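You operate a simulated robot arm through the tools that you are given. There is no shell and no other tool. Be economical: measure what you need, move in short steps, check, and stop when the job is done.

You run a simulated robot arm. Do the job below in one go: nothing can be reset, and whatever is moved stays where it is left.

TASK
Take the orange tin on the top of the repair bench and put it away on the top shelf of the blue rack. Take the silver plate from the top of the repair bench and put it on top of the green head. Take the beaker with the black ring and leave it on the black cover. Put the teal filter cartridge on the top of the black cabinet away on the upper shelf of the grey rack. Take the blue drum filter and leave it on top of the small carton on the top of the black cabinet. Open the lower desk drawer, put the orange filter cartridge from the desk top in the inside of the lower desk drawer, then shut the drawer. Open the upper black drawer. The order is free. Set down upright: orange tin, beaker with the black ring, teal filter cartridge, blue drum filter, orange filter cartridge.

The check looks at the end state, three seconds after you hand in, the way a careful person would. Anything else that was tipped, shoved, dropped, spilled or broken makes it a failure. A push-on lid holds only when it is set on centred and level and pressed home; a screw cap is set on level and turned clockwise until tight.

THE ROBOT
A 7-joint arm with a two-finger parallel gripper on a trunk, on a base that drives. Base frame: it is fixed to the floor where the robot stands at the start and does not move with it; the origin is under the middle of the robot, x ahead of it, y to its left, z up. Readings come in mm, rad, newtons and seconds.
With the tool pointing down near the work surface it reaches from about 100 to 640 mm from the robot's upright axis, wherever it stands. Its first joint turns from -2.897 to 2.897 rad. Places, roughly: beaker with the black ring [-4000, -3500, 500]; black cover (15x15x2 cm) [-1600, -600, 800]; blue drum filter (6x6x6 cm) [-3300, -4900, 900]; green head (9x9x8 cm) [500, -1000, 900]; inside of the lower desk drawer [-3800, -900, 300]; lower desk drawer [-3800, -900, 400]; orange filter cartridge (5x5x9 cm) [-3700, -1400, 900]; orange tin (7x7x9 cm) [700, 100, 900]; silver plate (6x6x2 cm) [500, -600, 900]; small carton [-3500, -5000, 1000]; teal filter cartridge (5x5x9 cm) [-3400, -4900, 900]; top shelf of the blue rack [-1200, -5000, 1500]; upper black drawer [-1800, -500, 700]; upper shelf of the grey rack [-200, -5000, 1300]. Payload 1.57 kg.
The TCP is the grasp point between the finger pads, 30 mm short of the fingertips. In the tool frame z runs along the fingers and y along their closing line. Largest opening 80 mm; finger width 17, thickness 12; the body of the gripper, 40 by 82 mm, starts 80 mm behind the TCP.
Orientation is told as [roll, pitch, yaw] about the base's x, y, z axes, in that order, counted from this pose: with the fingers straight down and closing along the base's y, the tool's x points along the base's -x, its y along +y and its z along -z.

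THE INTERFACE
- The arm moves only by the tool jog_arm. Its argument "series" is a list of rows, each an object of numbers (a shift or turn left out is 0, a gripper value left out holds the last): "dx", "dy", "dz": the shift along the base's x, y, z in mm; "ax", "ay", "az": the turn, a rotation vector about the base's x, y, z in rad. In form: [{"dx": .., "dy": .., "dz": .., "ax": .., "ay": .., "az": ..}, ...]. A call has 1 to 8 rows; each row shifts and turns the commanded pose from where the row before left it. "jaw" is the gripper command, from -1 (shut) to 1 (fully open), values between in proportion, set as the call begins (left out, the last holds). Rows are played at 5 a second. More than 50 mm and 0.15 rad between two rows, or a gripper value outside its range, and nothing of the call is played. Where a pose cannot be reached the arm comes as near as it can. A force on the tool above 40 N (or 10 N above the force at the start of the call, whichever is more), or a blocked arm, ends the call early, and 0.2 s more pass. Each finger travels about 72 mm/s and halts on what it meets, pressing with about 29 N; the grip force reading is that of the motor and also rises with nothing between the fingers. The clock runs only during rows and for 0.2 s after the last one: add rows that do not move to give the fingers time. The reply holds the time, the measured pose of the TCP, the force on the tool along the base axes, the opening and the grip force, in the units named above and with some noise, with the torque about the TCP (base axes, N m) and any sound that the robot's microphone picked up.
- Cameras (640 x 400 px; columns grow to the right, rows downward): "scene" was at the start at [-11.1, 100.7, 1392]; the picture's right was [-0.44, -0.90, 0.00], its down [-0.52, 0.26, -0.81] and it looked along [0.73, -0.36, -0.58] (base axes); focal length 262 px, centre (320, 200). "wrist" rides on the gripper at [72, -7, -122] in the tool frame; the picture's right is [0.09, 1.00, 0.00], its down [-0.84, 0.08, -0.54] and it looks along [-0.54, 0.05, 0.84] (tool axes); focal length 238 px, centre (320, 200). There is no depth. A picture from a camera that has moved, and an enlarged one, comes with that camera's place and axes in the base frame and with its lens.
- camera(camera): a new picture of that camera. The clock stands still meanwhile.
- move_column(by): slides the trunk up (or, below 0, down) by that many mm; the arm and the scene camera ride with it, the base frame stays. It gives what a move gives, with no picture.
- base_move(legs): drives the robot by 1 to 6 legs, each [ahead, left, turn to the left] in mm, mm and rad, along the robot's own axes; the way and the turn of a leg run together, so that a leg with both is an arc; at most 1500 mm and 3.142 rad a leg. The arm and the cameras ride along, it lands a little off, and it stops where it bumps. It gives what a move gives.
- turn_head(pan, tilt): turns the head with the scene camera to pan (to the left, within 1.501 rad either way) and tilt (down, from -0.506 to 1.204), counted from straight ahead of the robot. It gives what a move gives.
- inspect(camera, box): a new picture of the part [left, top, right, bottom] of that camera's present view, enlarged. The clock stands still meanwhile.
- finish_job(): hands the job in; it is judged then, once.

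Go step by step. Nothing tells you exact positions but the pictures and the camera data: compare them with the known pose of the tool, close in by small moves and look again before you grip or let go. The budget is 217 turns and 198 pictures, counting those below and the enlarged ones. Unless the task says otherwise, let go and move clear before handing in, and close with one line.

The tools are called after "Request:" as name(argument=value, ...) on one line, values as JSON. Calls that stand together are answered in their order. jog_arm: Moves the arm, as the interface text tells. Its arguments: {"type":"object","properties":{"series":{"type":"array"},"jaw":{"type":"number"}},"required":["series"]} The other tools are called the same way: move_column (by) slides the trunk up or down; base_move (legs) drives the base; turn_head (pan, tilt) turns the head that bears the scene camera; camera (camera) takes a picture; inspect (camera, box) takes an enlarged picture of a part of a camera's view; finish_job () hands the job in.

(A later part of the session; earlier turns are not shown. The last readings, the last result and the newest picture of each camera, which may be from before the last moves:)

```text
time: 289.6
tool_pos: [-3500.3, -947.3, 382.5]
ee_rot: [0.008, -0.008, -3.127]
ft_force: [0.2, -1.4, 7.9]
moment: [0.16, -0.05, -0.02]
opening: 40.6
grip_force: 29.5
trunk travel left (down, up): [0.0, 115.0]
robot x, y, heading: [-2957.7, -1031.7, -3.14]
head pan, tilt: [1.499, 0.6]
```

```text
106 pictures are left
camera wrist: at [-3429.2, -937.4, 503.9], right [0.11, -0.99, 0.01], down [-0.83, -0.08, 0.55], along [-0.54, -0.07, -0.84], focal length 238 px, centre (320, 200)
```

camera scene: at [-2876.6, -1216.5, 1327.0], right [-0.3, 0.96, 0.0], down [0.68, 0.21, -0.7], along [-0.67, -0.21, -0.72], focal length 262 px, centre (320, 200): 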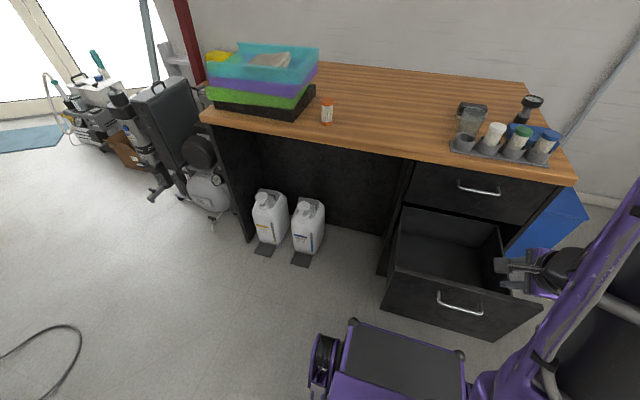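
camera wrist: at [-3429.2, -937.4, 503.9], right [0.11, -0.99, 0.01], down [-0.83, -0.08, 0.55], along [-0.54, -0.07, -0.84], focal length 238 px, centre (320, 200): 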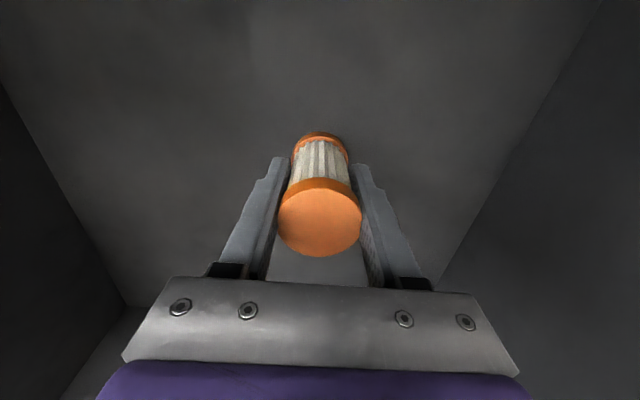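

Contact (8 N) at z 382: it's standing on the drawer bottom. Release gently and rise.

Request:
jog_arm(series=[{}, {}, {}], jaw=0.4)

Request:
jog_arm(series=[{"dz": 10}, {"dz": 30}, {"dz": 45}, {"dz": 45}, {"dz": 45}])

Request:
camera(camera="wrist")

```text
time: 290.4
tool_pos: [-3500.8, -947.0, 380.2]
ee_rot: [0.01, -0.004, -3.129]
ft_force: [0.4, -0.2, 0.3]
moment: [0.04, 0.0, -0.02]
opening: 56.1
grip_force: 0.0
trunk travel left (down, up): [0.0, 115.0]
robot x, y, heading: [-2956.3, -1035.2, -3.138]
head pan, tilt: [1.499, 0.6]
```

```text
time: 291.6
tool_pos: [-3498.3, -950.7, 556.8]
ee_rot: [0.009, -0.005, -3.127]
ft_force: [0.4, 0.2, -0.4]
moment: [-0.02, -0.05, -0.03]
opening: 56.2
grip_force: 0.1
trunk travel left (down, up): [0.0, 115.0]
robot x, y, heading: [-2954.6, -1035.9, -3.14]
head pan, tilt: [1.499, 0.6]
```

```text
105 pictures are left
camera wrist: at [-3426.6, -940.3, 678.8], right [0.11, -0.99, 0.01], down [-0.83, -0.08, 0.55], along [-0.54, -0.07, -0.84], focal length 238 px, centre (320, 200)
```

wrist: 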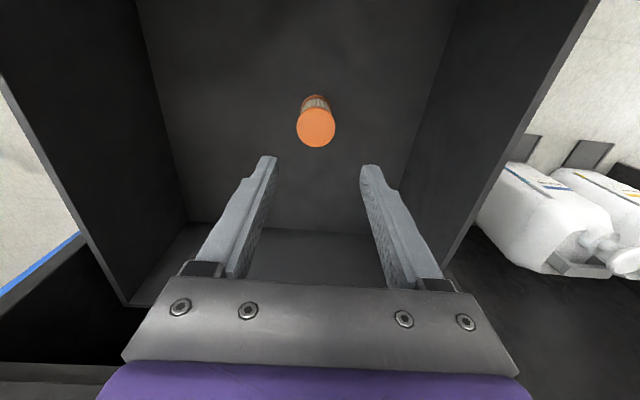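

Cartridge stands upright in the drawer. Rise out, back up, and prepare to push the drawer shut via the handle bar.

Request:
jog_arm(series=[{"dz": 48}, {"dz": 48}, {"dz": 48}, {"dz": 48}, {"dz": 48}, {"dz": 48}, {"dx": 30}, {"dx": 30}], jaw=-1)

Request:
base_move(legs=[[-65, 0, 0]])

Request:
jog_arm(series=[{"dx": 40, "dy": 10, "ay": 0.125}, {"dx": 40, "dy": 10, "ay": 0.125}, {"dx": 30, "dy": 10, "ay": 0.125}, {"dx": 20, "ay": 0.125}, {"dz": -40}, {"dz": -40}, {"dz": -40}])

Request:
camera(camera="wrist")

```text
time: 293.4
tool_pos: [-3440.6, -948.6, 845.8]
ee_rot: [0.009, -0.003, -3.127]
ft_force: [0.2, 0.9, -0.2]
moment: [0.01, 0.0, 0.02]
opening: 0.2
grip_force: 21.6
trunk travel left (down, up): [0.0, 115.0]
robot x, y, heading: [-2954.5, -1033.3, -3.141]
head pan, tilt: [1.499, 0.6]
```

```text
time: 294.4
tool_pos: [-3376.4, -948.0, 843.8]
ee_rot: [0.008, -0.004, -3.126]
ft_force: [0.1, 0.0, -0.4]
moment: [0.0, -0.05, 0.0]
opening: 0.0
grip_force: 21.7
trunk travel left (down, up): [0.0, 115.0]
robot x, y, heading: [-2889.9, -1036.8, -3.141]
head pan, tilt: [1.499, 0.6]
```

```text
time: 296.0
tool_pos: [-3262.4, -916.8, 723.2]
ee_rot: [0.002, -0.505, -3.124]
ft_force: [-0.9, -0.4, 0.6]
moment: [0.02, 0.01, 0.0]
opening: 0.0
grip_force: 21.6
out of reach, approached as far as the arm can: row 4, 5
trunk travel left (down, up): [0.0, 115.0]
robot x, y, heading: [-2890.4, -1034.0, -3.139]
head pan, tilt: [1.499, 0.6]
```

```text
104 pictures are left
camera wrist: at [-3141.0, -907.0, 795.7], right [0.1, -0.99, -0.04], down [-0.47, -0.08, 0.88], along [-0.88, -0.07, -0.47], focal length 238 px, centre (320, 200)
```

wrist: 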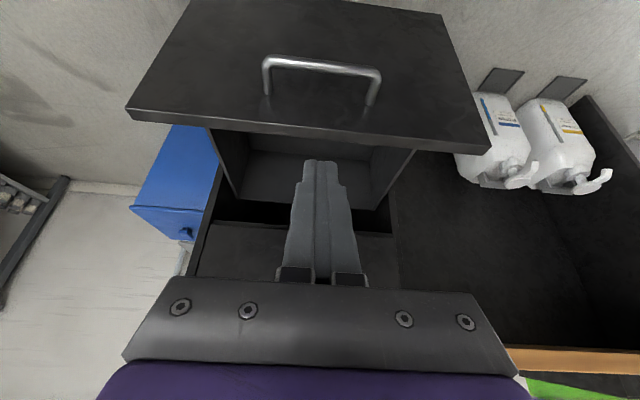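

Bar confirmed at x≈-3289. Lower with a stand-off in front of the bar.

Request:
jog_arm(series=[{"dz": -40}, {"dz": -20, "dx": 12}, {"dx": 12}, {"dz": -40}, {"dz": -40}, {"dz": -37}])

Request:
camera(camera="wrist")

```text
time: 297.4
tool_pos: [-3239.2, -912.8, 550.9]
ee_rot: [0.002, -0.505, -3.124]
ft_force: [0.3, 0.0, 0.1]
moment: [0.02, 0.02, -0.03]
opening: 0.0
grip_force: 20.9
trunk travel left (down, up): [0.0, 115.0]
robot x, y, heading: [-2887.3, -1029.0, -3.139]
head pan, tilt: [1.499, 0.6]
```

```text
103 pictures are left
camera wrist: at [-3118.6, -904.7, 622.0], right [0.1, -0.99, -0.04], down [-0.47, -0.09, 0.88], along [-0.88, -0.07, -0.47], focal length 238 px, centre (320, 200)
```

wrist: 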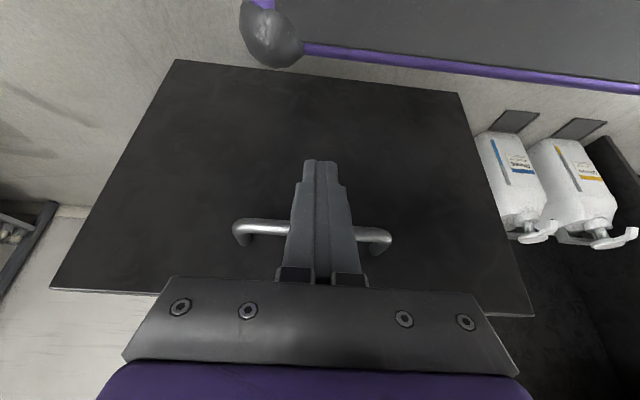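

Finger crosses the bar centrally. Drive forward to close the drawer.

Request:
base_move(legs=[[200, 0, 0], [110, 0, 0]])

Request:
camera(camera="wrist")

```text
time: 299.8
tool_pos: [-3547.0, -913.0, 550.6]
ee_rot: [0.002, -0.506, -3.126]
ft_force: [0.2, 0.0, 0.2]
moment: [0.03, -0.02, 0.04]
opening: 0.0
grip_force: 20.9
trunk travel left (down, up): [0.0, 115.0]
robot x, y, heading: [-3200.4, -1035.3, -3.14]
head pan, tilt: [1.499, 0.6]
```

```text
102 pictures are left
camera wrist: at [-3426.9, -905.0, 622.3], right [0.1, -0.99, -0.04], down [-0.47, -0.08, 0.88], along [-0.88, -0.06, -0.47], focal length 238 px, centre (320, 200)
```

wrist: 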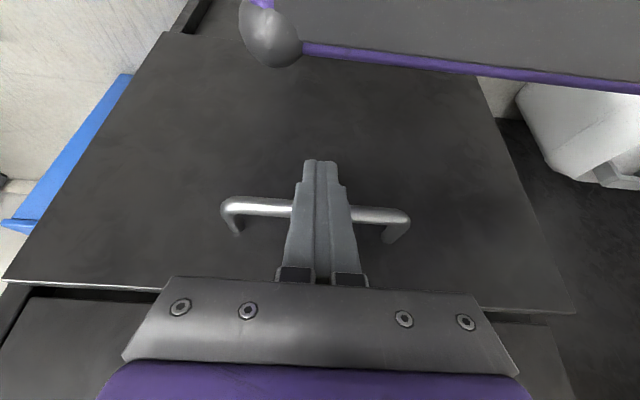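

Nearly closed. Finish with small arm pushes.

Request:
jog_arm(series=[{"dx": -10}, {"dx": -10}, {"dx": -8}, {"dx": -5}, {"dx": -5}, {"dx": -5}, {"dx": -5}])

Request:
camera(camera="wrist")

```text
time: 301.2
tool_pos: [-3582.0, -912.8, 545.5]
ee_rot: [0.006, -0.482, -3.133]
ft_force: [1.5, 0.5, -0.4]
moment: [-0.03, 0.01, 0.01]
opening: 0.1
grip_force: 21.4
trunk travel left (down, up): [0.0, 115.0]
robot x, y, heading: [-3203.8, -1037.4, -3.147]
head pan, tilt: [1.499, 0.6]
stopped in row 7: the force on the tool passed its limit at 56 N (the readings are from after the stop); the commanded pose is now the measured one
```

```text
101 pictures are left
camera wrist: at [-3461.5, -905.1, 621.2], right [0.09, -0.99, -0.04], down [-0.49, -0.08, 0.87], along [-0.87, -0.06, -0.49], focal length 238 px, centre (320, 200)
```

wrist: 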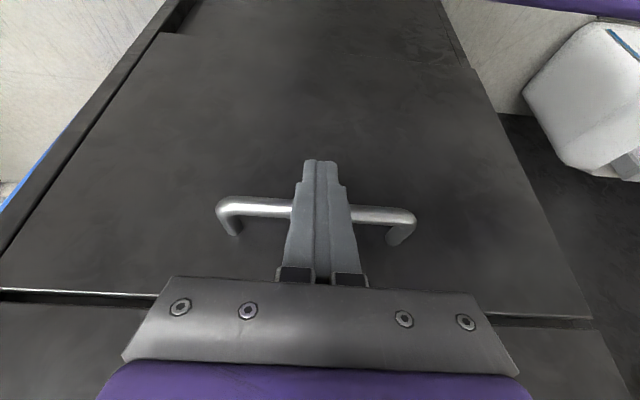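

Drawer is shut. Back off, raise the arm, turn south and look down the aisle.

Request:
base_move(legs=[[-130, 0, 0]])

Request:
jog_arm(series=[{"dz": 45}, {"dz": 45}, {"dz": 45}, {"dz": 45}, {"dz": 45, "dx": -15}, {"dz": 45, "dx": -15}, {"dz": 45, "dx": -15}, {"dz": 45, "dx": -15}], jaw=1)

Request:
jog_arm(series=[{"dz": 45, "dx": -20}, {"dz": 45, "dx": -20}, {"dz": 45, "dx": -20}, {"dz": 45}, {"dz": 20}])

Request:
base_move(legs=[[0, 0, 1.57]])

Request:
turn_head(pan=0.3, tilt=0.4)

Request:
camera(camera="scene")

```text
time: 302.5
tool_pos: [-3451.3, -916.2, 545.4]
ee_rot: [0.008, -0.484, -3.13]
ft_force: [0.8, 0.3, -0.5]
moment: [0.01, 0.01, 0.02]
opening: 0.1
grip_force: 20.6
trunk travel left (down, up): [0.0, 115.0]
robot x, y, heading: [-3068.4, -1031.7, -3.14]
head pan, tilt: [1.499, 0.6]
```

```text
time: 304.3
tool_pos: [-3511.8, -915.9, 907.9]
ee_rot: [0.008, -0.484, -3.13]
ft_force: [0.1, 0.2, -0.4]
moment: [0.01, 0.0, 0.0]
opening: 79.9
grip_force: 0.1
trunk travel left (down, up): [0.0, 115.0]
robot x, y, heading: [-3067.1, -1032.7, -3.136]
head pan, tilt: [1.499, 0.6]
```

```text
time: 305.5
tool_pos: [-3572.9, -916.1, 1107.0]
ee_rot: [0.007, -0.483, -3.126]
ft_force: [-0.7, -0.2, -0.3]
moment: [0.02, -0.02, 0.0]
opening: 80.0
grip_force: 0.1
trunk travel left (down, up): [0.0, 115.0]
robot x, y, heading: [-3069.6, -1031.5, -3.138]
head pan, tilt: [1.499, 0.6]
```

```text
time: 309.8
tool_pos: [-3189.7, -1536.8, 1106.6]
ee_rot: [0.008, -0.484, -1.565]
ft_force: [-0.4, -0.3, -0.3]
moment: [0.02, 0.0, -0.04]
opening: 80.1
grip_force: 0.1
trunk travel left (down, up): [0.0, 115.0]
robot x, y, heading: [-3069.7, -1037.9, -1.573]
head pan, tilt: [1.499, 0.6]
```

```text
time: 311.2
tool_pos: [-3191.4, -1536.8, 1103.7]
ee_rot: [0.014, -0.48, -1.569]
ft_force: [-0.9, 0.2, -0.2]
moment: [-0.01, 0.03, -0.01]
opening: 79.8
grip_force: 0.0
trunk travel left (down, up): [0.0, 115.0]
robot x, y, heading: [-3072.3, -1037.8, -1.573]
head pan, tilt: [0.3, 0.4]
```

```text
100 pictures are left
camera scene: at [-2882.0, -1025.0, 1361.4], right [-0.87, -0.5, 0.0], down [-0.2, 0.34, -0.92], along [0.46, -0.79, -0.4], focal length 262 px, centre (320, 200)
```

scene: 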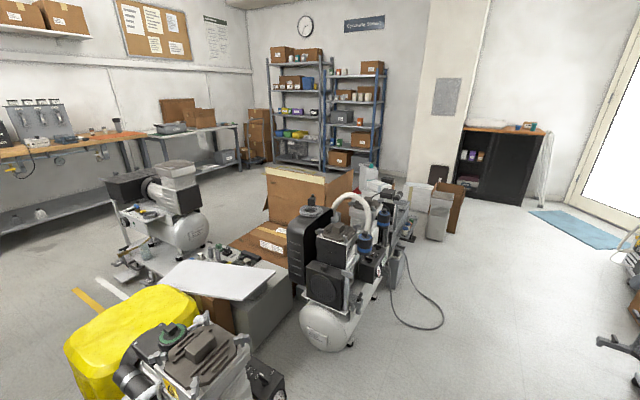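

Aisle at x≈-3270 looks clear. Drive south.

Request:
turn_head(pan=1.2, tilt=0.5)

Request:
base_move(legs=[[0, -200, 0], [1000, 0, 0]])

Request:
camera(camera="wrist")

Request:
camera(camera="scene")

```text
time: 312.4
tool_pos: [-3190.0, -1536.1, 1107.0]
ee_rot: [0.007, -0.486, -1.567]
ft_force: [-0.4, -0.3, -0.3]
moment: [0.01, -0.03, 0.01]
opening: 80.2
grip_force: 0.1
trunk travel left (down, up): [0.0, 115.0]
robot x, y, heading: [-3069.6, -1036.7, -1.57]
head pan, tilt: [1.201, 0.499]
```

```text
time: 319.7
tool_pos: [-3402.6, -2544.1, 1106.3]
ee_rot: [0.007, -0.485, -1.578]
ft_force: [0.1, 0.6, 0.7]
moment: [0.0, -0.01, 0.0]
opening: 80.3
grip_force: 0.2
trunk travel left (down, up): [0.0, 115.0]
robot x, y, heading: [-3277.5, -2041.5, -1.586]
head pan, tilt: [1.201, 0.499]
```

```text
99 pictures are left
camera wrist: at [-3410.8, -2422.0, 1180.7], right [1.0, 0.08, -0.04], down [0.07, -0.49, 0.87], along [0.05, -0.87, -0.49], focal length 238 px, centre (320, 200)
```

wrist: 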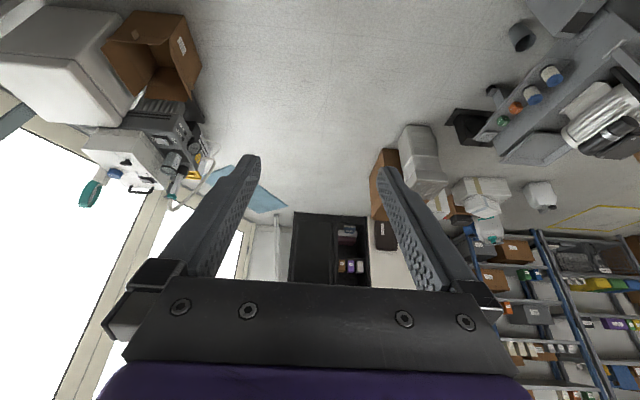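

```text
98 pictures are left
camera scene: at [-3049.3, -1988.7, 1353.0], right [-0.38, -0.93, 0.0], down [-0.44, 0.18, -0.88], along [0.81, -0.33, -0.48], focal length 262 px, centre (320, 200)
```

scene: 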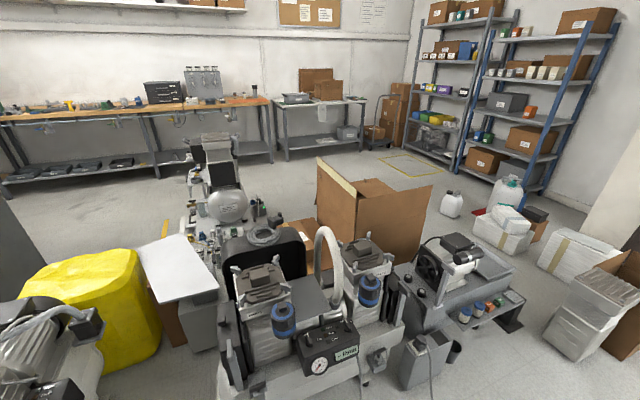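

Way is clear. Continue to the cabinet.

Request:
base_move(legs=[[1300, 0, 0.014], [600, 0, 0]])

Request:
turn_head(pan=0.3, tilt=0.5)

Request:
camera(camera="scene")

Request:
camera(camera="wrist")

```text
time: 329.3
tool_pos: [-3396.5, -4451.7, 1105.3]
ee_rot: [0.007, -0.484, -1.556]
ft_force: [0.1, 0.1, 0.8]
moment: [-0.01, 0.03, -0.04]
opening: 79.9
grip_force: 0.0
trunk travel left (down, up): [0.0, 115.0]
robot x, y, heading: [-3281.2, -3947.4, -1.562]
head pan, tilt: [1.201, 0.499]
```

```text
time: 330.5
tool_pos: [-3398.4, -4451.5, 1102.5]
ee_rot: [0.013, -0.481, -1.559]
ft_force: [0.3, 0.1, -0.1]
moment: [-0.03, -0.01, 0.0]
opening: 80.0
grip_force: 0.0
trunk travel left (down, up): [0.0, 115.0]
robot x, y, heading: [-3279.9, -3946.3, -1.559]
head pan, tilt: [0.3, 0.499]
```

```text
97 pictures are left
camera scene: at [-3094.2, -3935.2, 1353.9], right [-0.86, -0.51, 0.0], down [-0.24, 0.4, -0.88], along [0.45, -0.76, -0.47], focal length 262 px, centre (320, 200)
```

scene: 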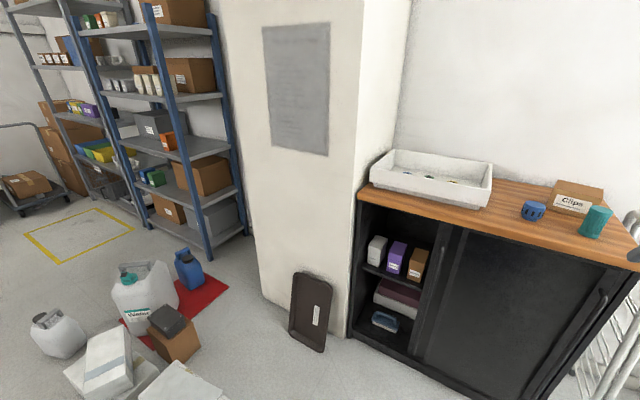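

```text
96 pictures are left
camera wrist: at [-3408.7, -4331.2, 1178.7], right [0.99, 0.1, -0.03], down [0.08, -0.49, 0.87], along [0.07, -0.87, -0.49], focal length 238 px, centre (320, 200)
```

wrist: 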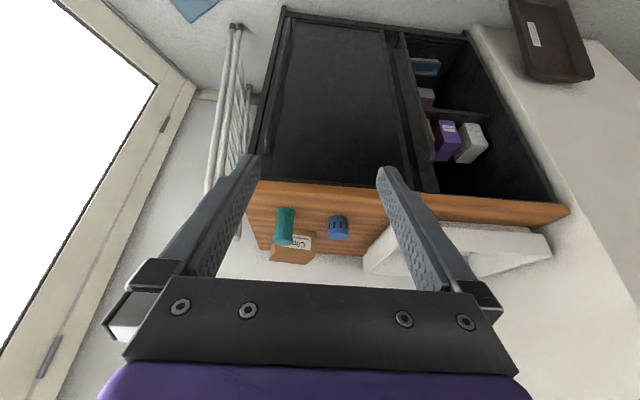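

I see the drum, "Clips" carton and teal cartridge on the cabinet. Drive closer (450 mm).

Request:
turn_head(pan=1.0, tilt=0.5)

Request:
base_move(legs=[[430, 0, 0]])

Request:
jog_arm(series=[{"dy": 45}, {"dy": 45, "ax": 0.0}, {"dy": 45}, {"dz": 40}])

Request:
camera(camera="wrist")

```text
time: 331.6
tool_pos: [-3396.1, -4451.0, 1106.0]
ee_rot: [0.006, -0.486, -1.553]
ft_force: [0.1, 0.6, 0.3]
moment: [-0.01, -0.05, -0.05]
opening: 80.1
grip_force: 0.0
trunk travel left (down, up): [0.0, 115.0]
robot x, y, heading: [-3280.9, -3950.6, -1.561]
head pan, tilt: [1.0, 0.499]
```

```text
time: 334.1
tool_pos: [-3391.9, -4875.3, 1106.6]
ee_rot: [0.008, -0.484, -1.554]
ft_force: [-0.3, 0.0, 0.2]
moment: [0.03, -0.01, 0.01]
opening: 79.8
grip_force: 0.0
trunk travel left (down, up): [0.0, 115.0]
robot x, y, heading: [-3277.1, -4373.2, -1.553]
head pan, tilt: [1.0, 0.499]
```

```text
time: 335.1
tool_pos: [-3390.9, -4739.0, 1146.3]
ee_rot: [0.006, -0.485, -1.551]
ft_force: [0.0, 0.5, 0.1]
moment: [0.0, 0.0, 0.0]
opening: 80.1
grip_force: 0.0
trunk travel left (down, up): [0.0, 115.0]
robot x, y, heading: [-3275.9, -4373.7, -1.557]
head pan, tilt: [1.0, 0.499]
```

```text
95 pictures are left
camera wrist: at [-3402.2, -4617.6, 1220.7], right [0.99, 0.1, -0.04], down [0.08, -0.49, 0.87], along [0.07, -0.87, -0.49], focal length 238 px, centre (320, 200)
```

wrist: 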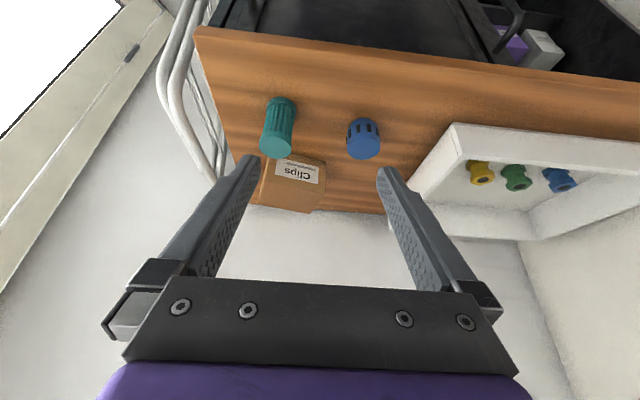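

Take a scene view for triangulation.

Request:
turn_head(pan=0.2, tilt=0.6)

Request:
camera(camera="scene")

```text
time: 336.3
tool_pos: [-3391.1, -4739.0, 1145.0]
ee_rot: [0.005, -0.485, -1.553]
ft_force: [0.3, 0.4, -0.4]
moment: [0.0, 0.0, 0.02]
opening: 80.0
grip_force: 0.1
trunk travel left (down, up): [0.0, 115.0]
robot x, y, heading: [-3277.0, -4375.1, -1.556]
head pan, tilt: [0.201, 0.6]
```

```text
94 pictures are left
camera scene: at [-3062.8, -4328.3, 1344.5], right [-0.54, -0.84, 0.0], down [-0.47, 0.3, -0.83], along [0.7, -0.45, -0.56], focal length 262 px, centre (320, 200)
```

scene: 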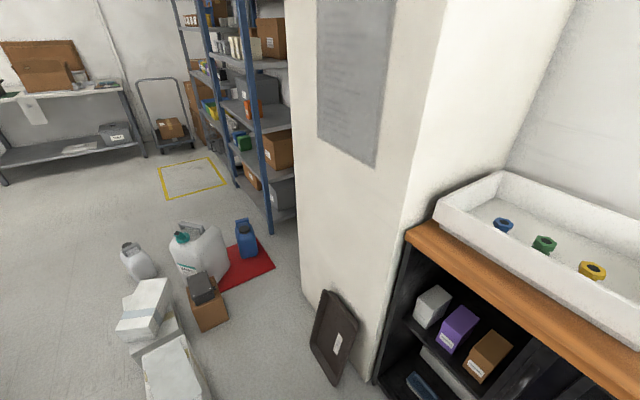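

Head is blocked by the elbow, so I'll use the wrist camera, tool-down over the drum.

Request:
turn_head(pan=1.2, tilt=0.5)

Request:
jog_arm(series=[{"ax": 0.12, "dx": 15, "dy": -25}, {"ax": 0.12, "dx": 15, "dy": -25}, {"ax": 0.12, "dx": 15, "dy": -25}, {"ax": 0.12, "dx": 15, "dy": -25}, {"dz": -20}])

Request:
camera(camera="wrist")

```text
time: 337.6
tool_pos: [-3391.6, -4738.8, 1144.1]
ee_rot: [0.007, -0.484, -1.553]
ft_force: [-0.2, 0.4, 0.3]
moment: [0.01, 0.03, -0.02]
opening: 79.8
grip_force: 0.1
trunk travel left (down, up): [0.0, 115.0]
robot x, y, heading: [-3276.2, -4372.3, -1.565]
head pan, tilt: [1.201, 0.499]
```

```text
time: 338.8
tool_pos: [-3333.1, -4841.7, 1124.2]
ee_rot: [0.014, -0.003, -1.557]
ft_force: [0.0, 0.0, -0.6]
moment: [0.05, 0.02, -0.01]
opening: 80.1
grip_force: 0.1
trunk travel left (down, up): [0.0, 115.0]
robot x, y, heading: [-3277.8, -4371.3, -1.56]
head pan, tilt: [1.201, 0.499]
```

```text
93 pictures are left
camera wrist: at [-3345.0, -4769.1, 1247.0], right [0.99, 0.11, 0.01], down [0.08, -0.83, 0.54], along [0.07, -0.54, -0.84], focal length 238 px, centre (320, 200)
```

wrist: 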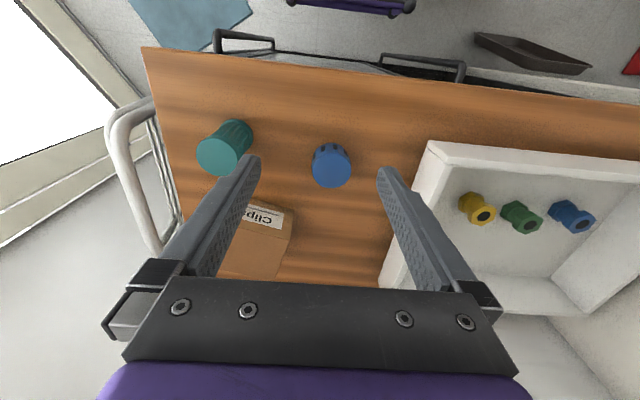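

Drum centre estimated (-3314,-4911), top z≈945; teal (-3447,-4881). Move over the drum.

Request:
jog_arm(series=[{"dx": 10, "dy": -35, "dz": -30}, {"dx": 9, "dy": -34, "dz": -30}, {"dz": -40}, {"dz": -20}])

Request:
camera(camera="wrist")

```text
time: 339.8
tool_pos: [-3314.9, -4908.1, 1006.7]
ee_rot: [0.015, -0.005, -1.556]
ft_force: [-0.2, 0.5, -0.1]
moment: [-0.04, -0.02, 0.02]
opening: 80.1
grip_force: 0.0
trunk travel left (down, up): [0.0, 115.0]
robot x, y, heading: [-3277.7, -4371.8, -1.561]
head pan, tilt: [1.201, 0.499]
```

```text
92 pictures are left
camera wrist: at [-3324.3, -4836.2, 1128.2], right [0.99, 0.11, 0.01], down [0.08, -0.83, 0.55], along [0.07, -0.54, -0.84], focal length 238 px, centre (320, 200)
```

wrist: 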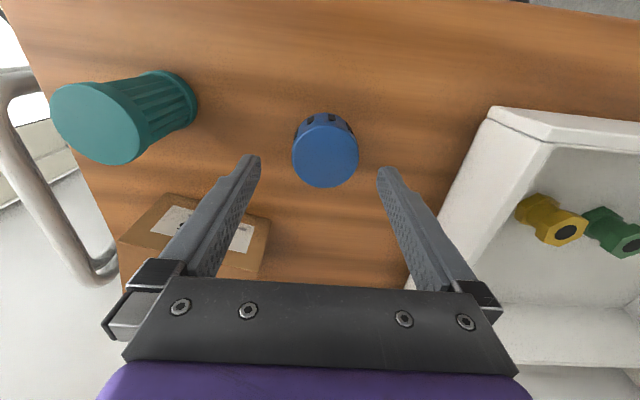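

Centred on the drum. Descend and grip.

Request:
jog_arm(series=[{"dx": 3, "dy": -2, "dz": -30}, {"dz": -30}, {"dz": -20}, {"dz": -8}, {}])

Request:
jog_arm(series=[{}, {}, {}, {}], jaw=-1)

Request:
jog_arm(series=[{"dz": 5}, {"dz": 15}, {"dz": 30}, {"dz": 40}, {"dz": 40}, {"dz": 20}])

Request:
camera(camera="wrist")

```text
time: 340.7
tool_pos: [-3312.2, -4910.8, 930.3]
ee_rot: [0.013, -0.017, -1.556]
ft_force: [2.9, 14.8, 21.9]
moment: [0.55, 0.92, -0.63]
opening: 77.9
grip_force: 0.1
trunk travel left (down, up): [0.0, 115.0]
robot x, y, heading: [-3274.4, -4368.7, -1.562]
head pan, tilt: [1.201, 0.499]
stopped in row 4: the force on the tool passed its limit at 51 N (the readings are from after the stop); the commanded pose is now the measured one
```

```text
time: 341.8
tool_pos: [-3312.9, -4913.5, 930.6]
ee_rot: [0.009, -0.02, -1.556]
ft_force: [-2.1, 6.6, 12.0]
moment: [0.3, 0.4, -0.26]
opening: 52.1
grip_force: 28.9
trunk travel left (down, up): [0.0, 115.0]
robot x, y, heading: [-3271.6, -4373.5, -1.558]
head pan, tilt: [1.201, 0.499]
stopped in row 4: the force on the tool passed its limit at 40 N (the readings are from after the stop); the commanded pose is now the measured one
```

```text
time: 343.2
tool_pos: [-3312.5, -4913.5, 1078.3]
ee_rot: [0.009, -0.02, -1.557]
ft_force: [-0.7, 0.2, 0.6]
moment: [0.03, -0.01, 0.0]
opening: 51.9
grip_force: 28.5
trunk travel left (down, up): [0.0, 115.0]
robot x, y, heading: [-3274.7, -4373.2, -1.564]
head pan, tilt: [1.201, 0.499]
```

```text
91 pictures are left
camera wrist: at [-3323.2, -4838.7, 1199.4], right [0.99, 0.11, 0.01], down [0.08, -0.82, 0.56], along [0.07, -0.56, -0.83], focal length 238 px, centre (320, 200)
```

wrist: 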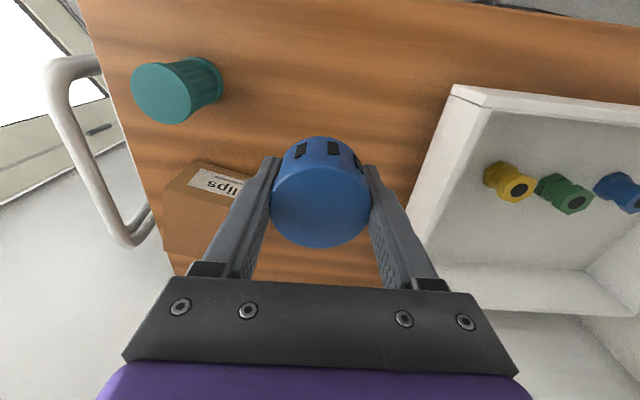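

Drum held (cabinet top ≈ z 900). Inspect the carton.

Request:
jog_arm(series=[{"dx": 40, "dy": 40, "dz": 30}, {"dx": 20, "dy": 40, "dz": 30}, {"dz": 20, "dy": 40}, {}])

Request:
inspect(camera="wrist", box=[120, 60, 320, 260])

```text
refused: row 1 steps farther than a row can; nothing moved
```

```text
2.00 times, centred on (220, 160) of wrist
camera zoom: at [-3323.2, -4838.7, 1199.4], right [0.99, 0.11, 0.01], down [0.08, -0.82, 0.56], along [0.07, -0.56, -0.83], focal length 477 px, centre (520, 280)
```

zoom: 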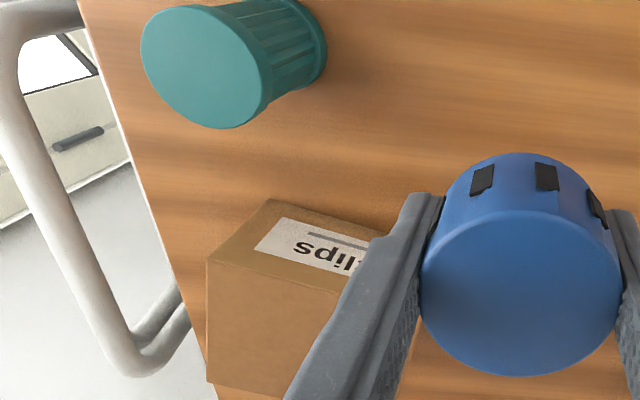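

Shift aside to see the carton fully.

Request:
jog_arm(series=[{"dx": 30, "dy": 35}, {"dx": 30, "dy": 35}, {"dx": 30, "dy": 30}, {}])

Request:
inspect(camera="wrist", box=[60, 60, 320, 260])

```text
time: 344.2
tool_pos: [-3224.9, -4815.0, 1077.7]
ee_rot: [0.01, -0.02, -1.558]
ft_force: [0.4, 0.6, -1.5]
moment: [0.01, -0.01, 0.0]
opening: 51.7
grip_force: 29.1
trunk travel left (down, up): [0.0, 115.0]
robot x, y, heading: [-3277.2, -4372.2, -1.563]
head pan, tilt: [1.201, 0.499]
```

```text
2.00 times, centred on (190, 160) of wrist
camera zoom: at [-3235.0, -4739.9, 1199.6], right [0.99, 0.11, 0.01], down [0.08, -0.82, 0.56], along [0.07, -0.56, -0.83], focal length 477 px, centre (580, 280)
```

zoom: 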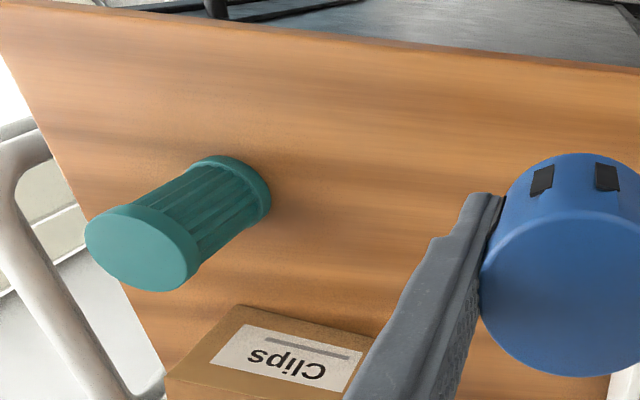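

Carton top centre ≈ (-3434,-5053), top z≈979. Shift the base a little closer and carry the drum over it.

Request:
base_move(legs=[[0, -90, 0], [50, 0, 0]])

Request:
jog_arm(series=[{"dx": -20, "dy": -30, "dz": 10}, {"dx": -20, "dy": -30, "dz": 10}, {"dx": -20, "dy": -30}, {"dx": -20, "dy": -30}, {"dx": -20, "dy": -28}, {"dx": -17, "dy": -25}])

Request:
camera(camera="wrist")

```text
time: 346.4
tool_pos: [-3313.1, -4867.7, 1078.0]
ee_rot: [0.009, -0.019, -1.56]
ft_force: [-0.1, -0.4, 0.1]
moment: [-0.01, 0.0, -0.02]
opening: 51.9
grip_force: 29.0
trunk travel left (down, up): [0.0, 115.0]
robot x, y, heading: [-3363.4, -4422.7, -1.566]
head pan, tilt: [1.201, 0.499]
stopped in leg 2: the robot was blocked; the commanded pose is now the measured one
```

```text
time: 347.9
tool_pos: [-3428.9, -5040.6, 1098.3]
ee_rot: [0.008, -0.02, -1.558]
ft_force: [0.3, 0.1, -0.9]
moment: [-0.04, 0.0, -0.01]
opening: 51.9
grip_force: 29.1
trunk travel left (down, up): [0.0, 115.0]
robot x, y, heading: [-3360.1, -4425.4, -1.562]
head pan, tilt: [1.201, 0.499]
```

```text
88 pictures are left
camera wrist: at [-3439.1, -4966.1, 1218.9], right [0.99, 0.1, 0.01], down [0.08, -0.83, 0.56], along [0.06, -0.55, -0.83], focal length 238 px, centre (320, 200)
```

wrist: 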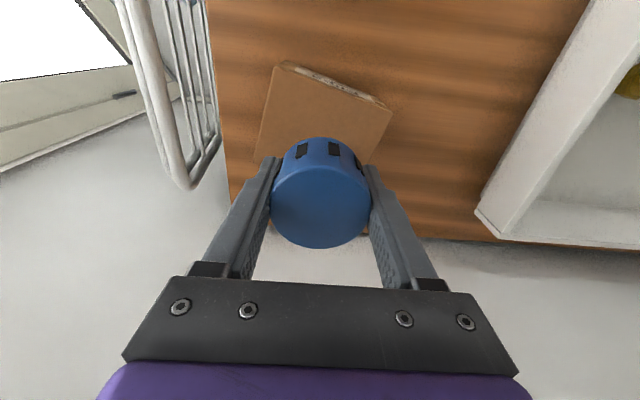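

Positioned over the carton's middle. Lower to contact.

Request:
jog_arm(series=[{"dx": -3, "dy": -5, "dz": -35}, {"dz": -30}, {"dz": -10}, {"dz": -5}, {"dz": -4}, {"dz": -3}, {"dz": -3}, {"dz": -3}])

Request:
camera(camera="wrist")

```text
time: 349.6
tool_pos: [-3431.7, -5043.4, 1010.5]
ee_rot: [0.006, -0.029, -1.559]
ft_force: [0.6, 1.5, 27.4]
moment: [0.25, 0.68, -0.09]
opening: 51.6
grip_force: 29.2
trunk travel left (down, up): [0.0, 115.0]
robot x, y, heading: [-3365.5, -4422.8, -1.563]
head pan, tilt: [1.201, 0.499]
```

```text
87 pictures are left
camera wrist: at [-3441.7, -4968.5, 1130.4], right [0.99, 0.1, 0.0], down [0.08, -0.82, 0.57], along [0.06, -0.56, -0.82], focal length 238 px, centre (320, 200)
```

wrist: 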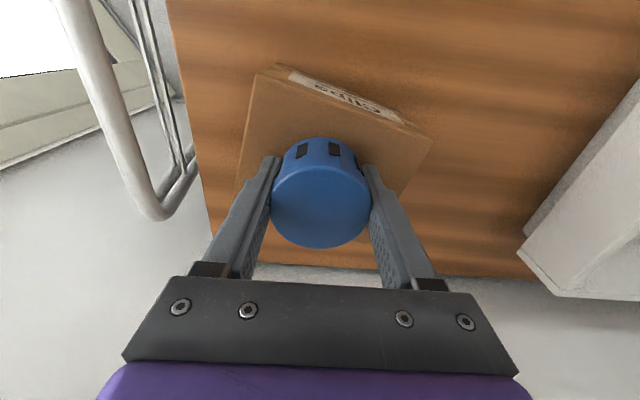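

Contact as predicted. Unload slightly and release.

Request:
jog_arm(series=[{"dz": 2}, {"dz": 1}, {}])

Request:
jog_arm(series=[{}, {}, {}], jaw=0.75)

Request:
jog_arm(series=[{"dz": 10}, {"dz": 25}, {"dz": 35}, {"dz": 35}])

Request:
camera(camera="wrist")

```text
time: 350.4
tool_pos: [-3431.8, -5043.6, 1009.3]
ee_rot: [0.007, -0.022, -1.56]
ft_force: [2.4, -6.4, 25.1]
moment: [-0.04, 0.66, 0.14]
opening: 51.7
grip_force: 29.4
trunk travel left (down, up): [0.0, 115.0]
robot x, y, heading: [-3367.5, -4426.0, -1.56]
head pan, tilt: [1.201, 0.499]
```

```text
time: 351.2
tool_pos: [-3431.8, -5043.7, 1009.6]
ee_rot: [0.006, -0.022, -1.559]
ft_force: [10.2, -0.3, 25.2]
moment: [0.16, 0.46, 0.04]
opening: 60.6
grip_force: 0.0
trunk travel left (down, up): [0.0, 115.0]
robot x, y, heading: [-3361.9, -4420.7, -1.563]
head pan, tilt: [1.201, 0.499]
```

```text
time: 352.2
tool_pos: [-3434.6, -5044.3, 1112.3]
ee_rot: [0.01, -0.019, -1.558]
ft_force: [-0.2, -0.9, 0.3]
moment: [-0.01, 0.0, -0.01]
opening: 69.7
grip_force: 0.1
trunk travel left (down, up): [0.0, 115.0]
robot x, y, heading: [-3363.7, -4426.5, -1.562]
head pan, tilt: [1.201, 0.499]
```

```text
86 pictures are left
camera wrist: at [-3443.8, -4970.3, 1233.5], right [0.99, 0.1, 0.01], down [0.08, -0.83, 0.56], along [0.06, -0.55, -0.83], focal length 238 px, centre (320, 200)
```

wrist: 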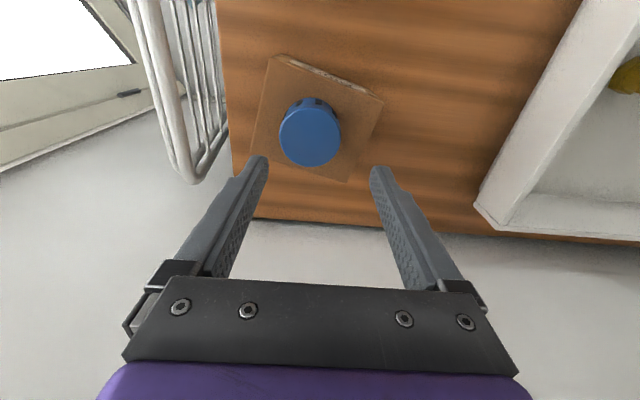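

Drum sits centred on the carton. Back the base off and set pitch for the teal cartridge.

Request:
base_move(legs=[[-130, 0, 0]])

Request:
jog_arm(series=[{"ax": -0.14, "dz": 10, "dy": 20}, {"ax": -0.14, "dz": 10, "dy": 20}, {"ax": -0.14, "dz": 10, "dy": 20}, {"ax": -0.14, "dy": 20}, {"ax": -0.14, "dy": 20}, {"ax": -0.14}, {"ay": -0.02, "dx": -5}], jaw=1)

Request:
camera(camera="wrist")

```text
time: 353.5
tool_pos: [-3435.4, -4913.9, 1111.1]
ee_rot: [0.008, -0.019, -1.558]
ft_force: [-0.5, 0.1, 0.2]
moment: [0.0, 0.01, -0.01]
opening: 70.3
grip_force: 0.1
trunk travel left (down, up): [0.0, 115.0]
robot x, y, heading: [-3363.7, -4292.0, -1.561]
head pan, tilt: [1.201, 0.499]
```

```text
time: 355.1
tool_pos: [-3439.9, -4814.6, 1142.3]
ee_rot: [0.025, -0.86, -1.573]
ft_force: [-0.3, -0.6, 0.4]
moment: [0.02, 0.0, -0.01]
opening: 80.2
grip_force: 0.2
trunk travel left (down, up): [0.0, 115.0]
robot x, y, heading: [-3361.2, -4294.9, -1.56]
head pan, tilt: [1.201, 0.499]
```

```text
85 pictures are left
camera wrist: at [-3450.1, -4674.4, 1168.1], right [1.0, 0.07, -0.05], down [0.06, -0.13, 0.99], along [0.07, -0.99, -0.14], focal length 238 px, centre (320, 200)
```

wrist: 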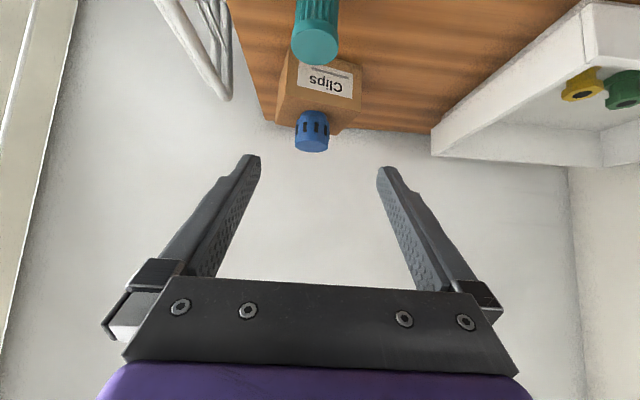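

Teal is straight ahead and below. Lower to a pre-grasp point.

Request:
jog_arm(series=[{"dx": -4, "dy": 10, "dz": -45}, {"dx": -3, "dy": 5, "dz": -45}, {"dz": -42}])

Request:
camera(camera="wrist")

```text
time: 355.9
tool_pos: [-3447.4, -4797.7, 1009.0]
ee_rot: [0.023, -0.859, -1.574]
ft_force: [0.0, 0.2, 0.2]
moment: [0.01, -0.02, -0.01]
opening: 80.0
grip_force: 0.1
trunk travel left (down, up): [0.0, 115.0]
robot x, y, heading: [-3364.0, -4293.8, -1.562]
head pan, tilt: [1.201, 0.499]
```

```text
84 pictures are left
camera wrist: at [-3458.0, -4658.0, 1035.9], right [1.0, 0.07, -0.05], down [0.06, -0.14, 0.99], along [0.07, -0.99, -0.14], focal length 238 px, centre (320, 200)
```

wrist: 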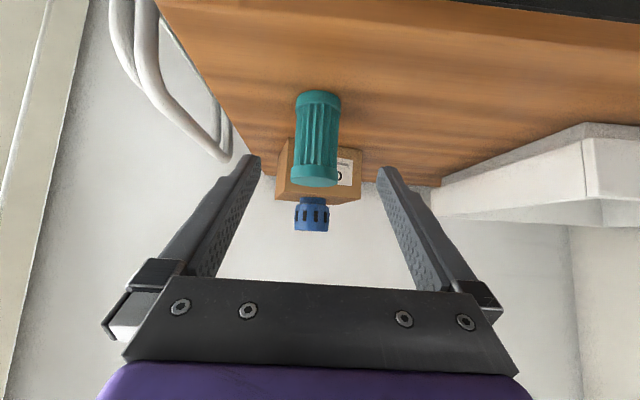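

Aligned. Advance along the tool axis and grip.

Request:
jog_arm(series=[{"dy": -21, "dz": -12}, {"dy": -21, "dz": -16}, {"dy": -21, "dz": -18}, {"dy": -21, "dz": -18}, {}])

Request:
camera(camera="wrist")

```text
time: 357.1
tool_pos: [-3448.1, -4884.1, 946.6]
ee_rot: [0.025, -0.86, -1.575]
ft_force: [-0.4, 0.6, 0.2]
moment: [-0.02, 0.01, -0.01]
opening: 80.0
grip_force: 0.0
trunk travel left (down, up): [0.0, 115.0]
robot x, y, heading: [-3366.4, -4292.3, -1.566]
head pan, tilt: [1.201, 0.499]
```

```text
83 pictures are left
camera wrist: at [-3457.5, -4744.5, 972.4], right [1.0, 0.07, -0.05], down [0.06, -0.14, 0.99], along [0.07, -0.99, -0.14], focal length 238 px, centre (320, 200)
```

wrist: 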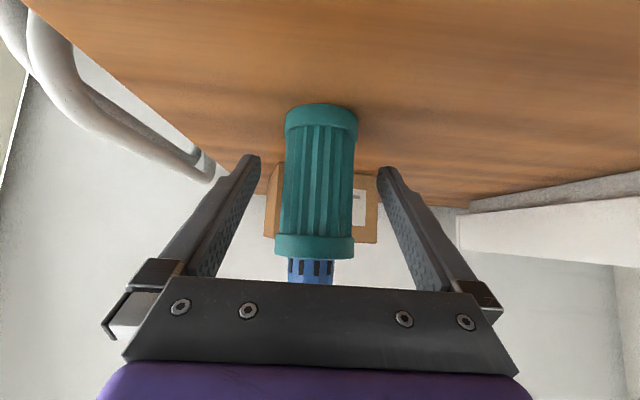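

Good. Close and lift.

Request:
jog_arm(series=[{}, {}, {}, {}], jaw=-1)

Request:
jog_arm(series=[{"dz": 5}, {"dz": 15}, {"dz": 30}, {"dz": 40}, {"dz": 40}])

Request:
camera(camera="wrist")

```text
time: 358.1
tool_pos: [-3446.2, -4883.6, 946.5]
ee_rot: [0.025, -0.859, -1.574]
ft_force: [-0.5, -0.2, 1.5]
moment: [-0.02, 0.08, -0.03]
opening: 45.6
grip_force: 29.1
trunk travel left (down, up): [0.0, 115.0]
robot x, y, heading: [-3362.9, -4293.5, -1.565]
head pan, tilt: [1.201, 0.499]
```

```text
time: 359.3
tool_pos: [-3447.9, -4883.6, 1075.7]
ee_rot: [0.027, -0.857, -1.574]
ft_force: [0.7, -0.4, -0.8]
moment: [0.0, -0.02, 0.03]
opening: 45.8
grip_force: 28.9
trunk travel left (down, up): [0.0, 115.0]
robot x, y, heading: [-3363.5, -4292.1, -1.564]
head pan, tilt: [1.201, 0.499]
```

```text
82 pictures are left
camera wrist: at [-3458.2, -4743.0, 1101.2], right [1.0, 0.07, -0.05], down [0.06, -0.14, 0.99], along [0.07, -0.99, -0.14], focal length 238 px, centre (320, 200)
```

wrist: 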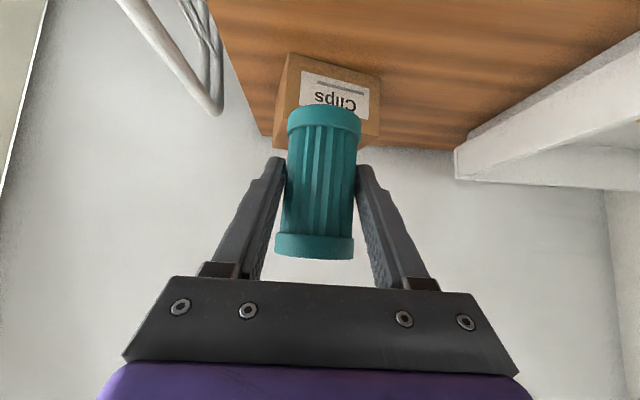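

Teal held. Retrace the aisle northward in reverse.

Request:
base_move(legs=[[0, 90, 0], [-1400, 0, 0], [-1300, 0, 0], [0, 130, 0], [-800, 0, 0]])

Request:
camera(camera="scene")

```text
time: 378.8
tool_pos: [-3262.4, -1430.3, 1075.5]
ee_rot: [0.025, -0.857, -1.565]
ft_force: [0.5, -0.4, -1.1]
moment: [-0.01, 0.0, -0.01]
opening: 44.5
grip_force: 28.5
trunk travel left (down, up): [0.0, 115.0]
robot x, y, heading: [-3184.1, -842.7, -1.551]
head pan, tilt: [1.201, 0.499]
```

```text
81 pictures are left
camera scene: at [-2960.3, -779.1, 1353.0], right [-0.35, -0.94, 0.0], down [-0.45, 0.17, -0.88], along [0.82, -0.3, -0.48], focal length 262 px, centre (320, 200)
```

scene: 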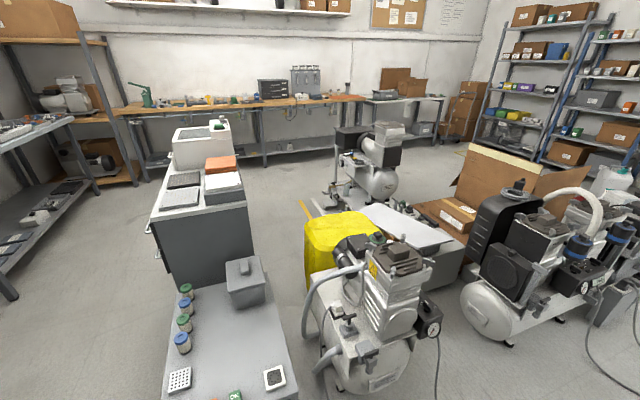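

Continue north, turn east, and drive through the corridor.

Request:
base_move(legs=[[-850, 100, 0], [0, 0, 1.551], [1400, 40, 0], [1300, 0, 0]])

Request:
camera(camera="scene")

```text
time: 399.9
tool_pos: [176.2, -137.5, 1075.6]
ee_rot: [0.025, -0.859, -0.047]
ft_force: [-0.2, -0.2, -0.1]
moment: [-0.05, 0.01, 0.03]
opening: 43.7
grip_force: 29.0
trunk travel left (down, up): [0.0, 115.0]
robot x, y, heading: [-409.6, -28.5, -0.036]
head pan, tilt: [1.201, 0.499]
```

```text
80 pictures are left
camera scene: at [-460.1, 196.7, 1353.0], right [0.92, -0.39, 0.0], down [-0.19, -0.44, -0.88], along [0.34, 0.81, -0.48], focal length 262 px, centre (320, 200)
```

scene: 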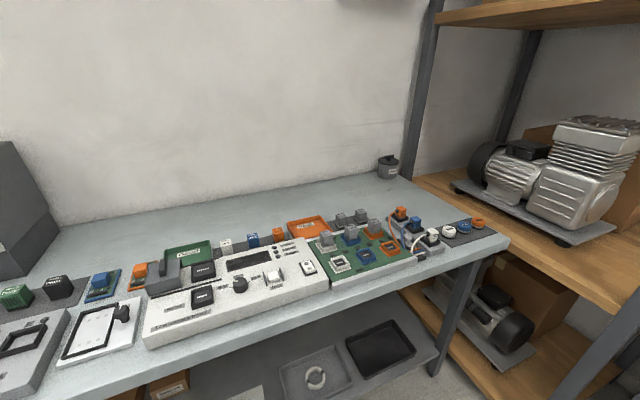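

Check the teal grip.

Request:
camera(camera="wrist")

```text
79 pictures are left
camera wrist: at [35.2, -140.2, 1100.9], right [-0.03, 1.0, -0.05], down [0.14, 0.06, 0.99], along [0.99, 0.03, -0.14], focal length 238 px, centre (320, 200)
```

wrist: 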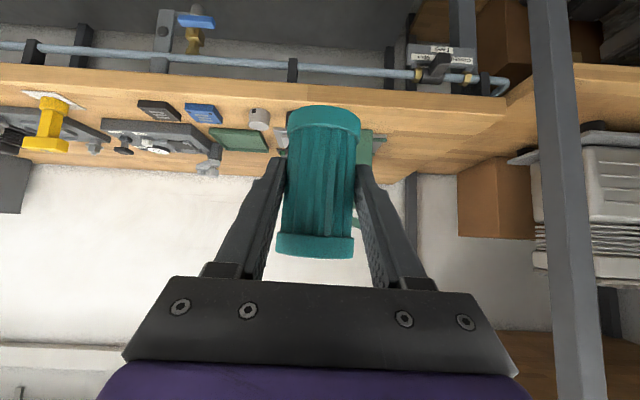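

Grip is stable. Turn south and drive to the grey rack.

Request:
base_move(legs=[[0, 0, -1.535], [0, 250, 0], [1500, 0, 0], [1300, 0, 0]])

Request:
move_column(by=100)

Request:
jog_arm(series=[{"dz": 40}, {"dz": 40}, {"dz": 40}, {"dz": 40}, {"dz": 40}, {"dz": 30}])

Request:
camera(camera="wrist")

```text
time: 420.0
tool_pos: [-105.6, -3443.3, 1075.1]
ee_rot: [0.025, -0.858, -1.53]
ft_force: [-0.1, 0.6, -1.5]
moment: [0.0, -0.05, 0.01]
opening: 43.6
grip_force: 28.9
trunk travel left (down, up): [0.0, 115.0]
robot x, y, heading: [-46.1, -2846.9, -1.515]
head pan, tilt: [1.201, 0.499]
```

```text
time: 421.3
tool_pos: [-104.4, -3443.1, 1175.1]
ee_rot: [0.026, -0.858, -1.528]
ft_force: [-1.1, -0.7, -0.6]
moment: [0.0, 0.0, 0.02]
opening: 43.7
grip_force: 29.1
trunk travel left (down, up): [-100.0, 15.0]
robot x, y, heading: [-49.1, -2847.5, -1.519]
head pan, tilt: [1.201, 0.499]
```

```text
time: 422.7
tool_pos: [-105.7, -3444.2, 1404.1]
ee_rot: [0.024, -0.86, -1.529]
ft_force: [-0.6, 0.2, -0.8]
moment: [0.01, 0.01, 0.02]
opening: 43.8
grip_force: 29.1
trunk travel left (down, up): [-100.0, 15.0]
robot x, y, heading: [-46.9, -2843.3, -1.516]
head pan, tilt: [1.201, 0.499]
```

```text
78 pictures are left
camera wrist: at [-122.1, -3305.0, 1430.7], right [0.99, 0.12, -0.05], down [0.07, -0.13, 0.99], along [0.11, -0.98, -0.14], focal length 238 px, centre (320, 200)
```

wrist: 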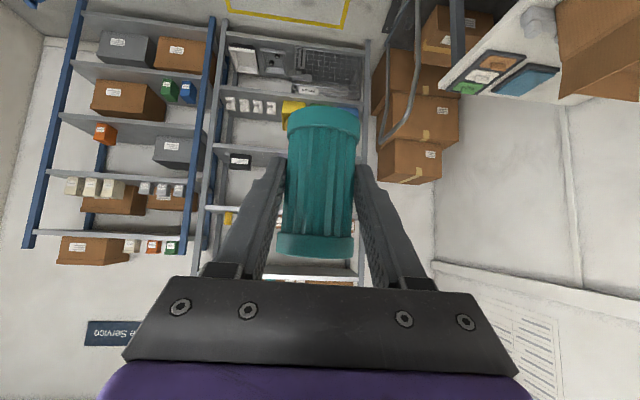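

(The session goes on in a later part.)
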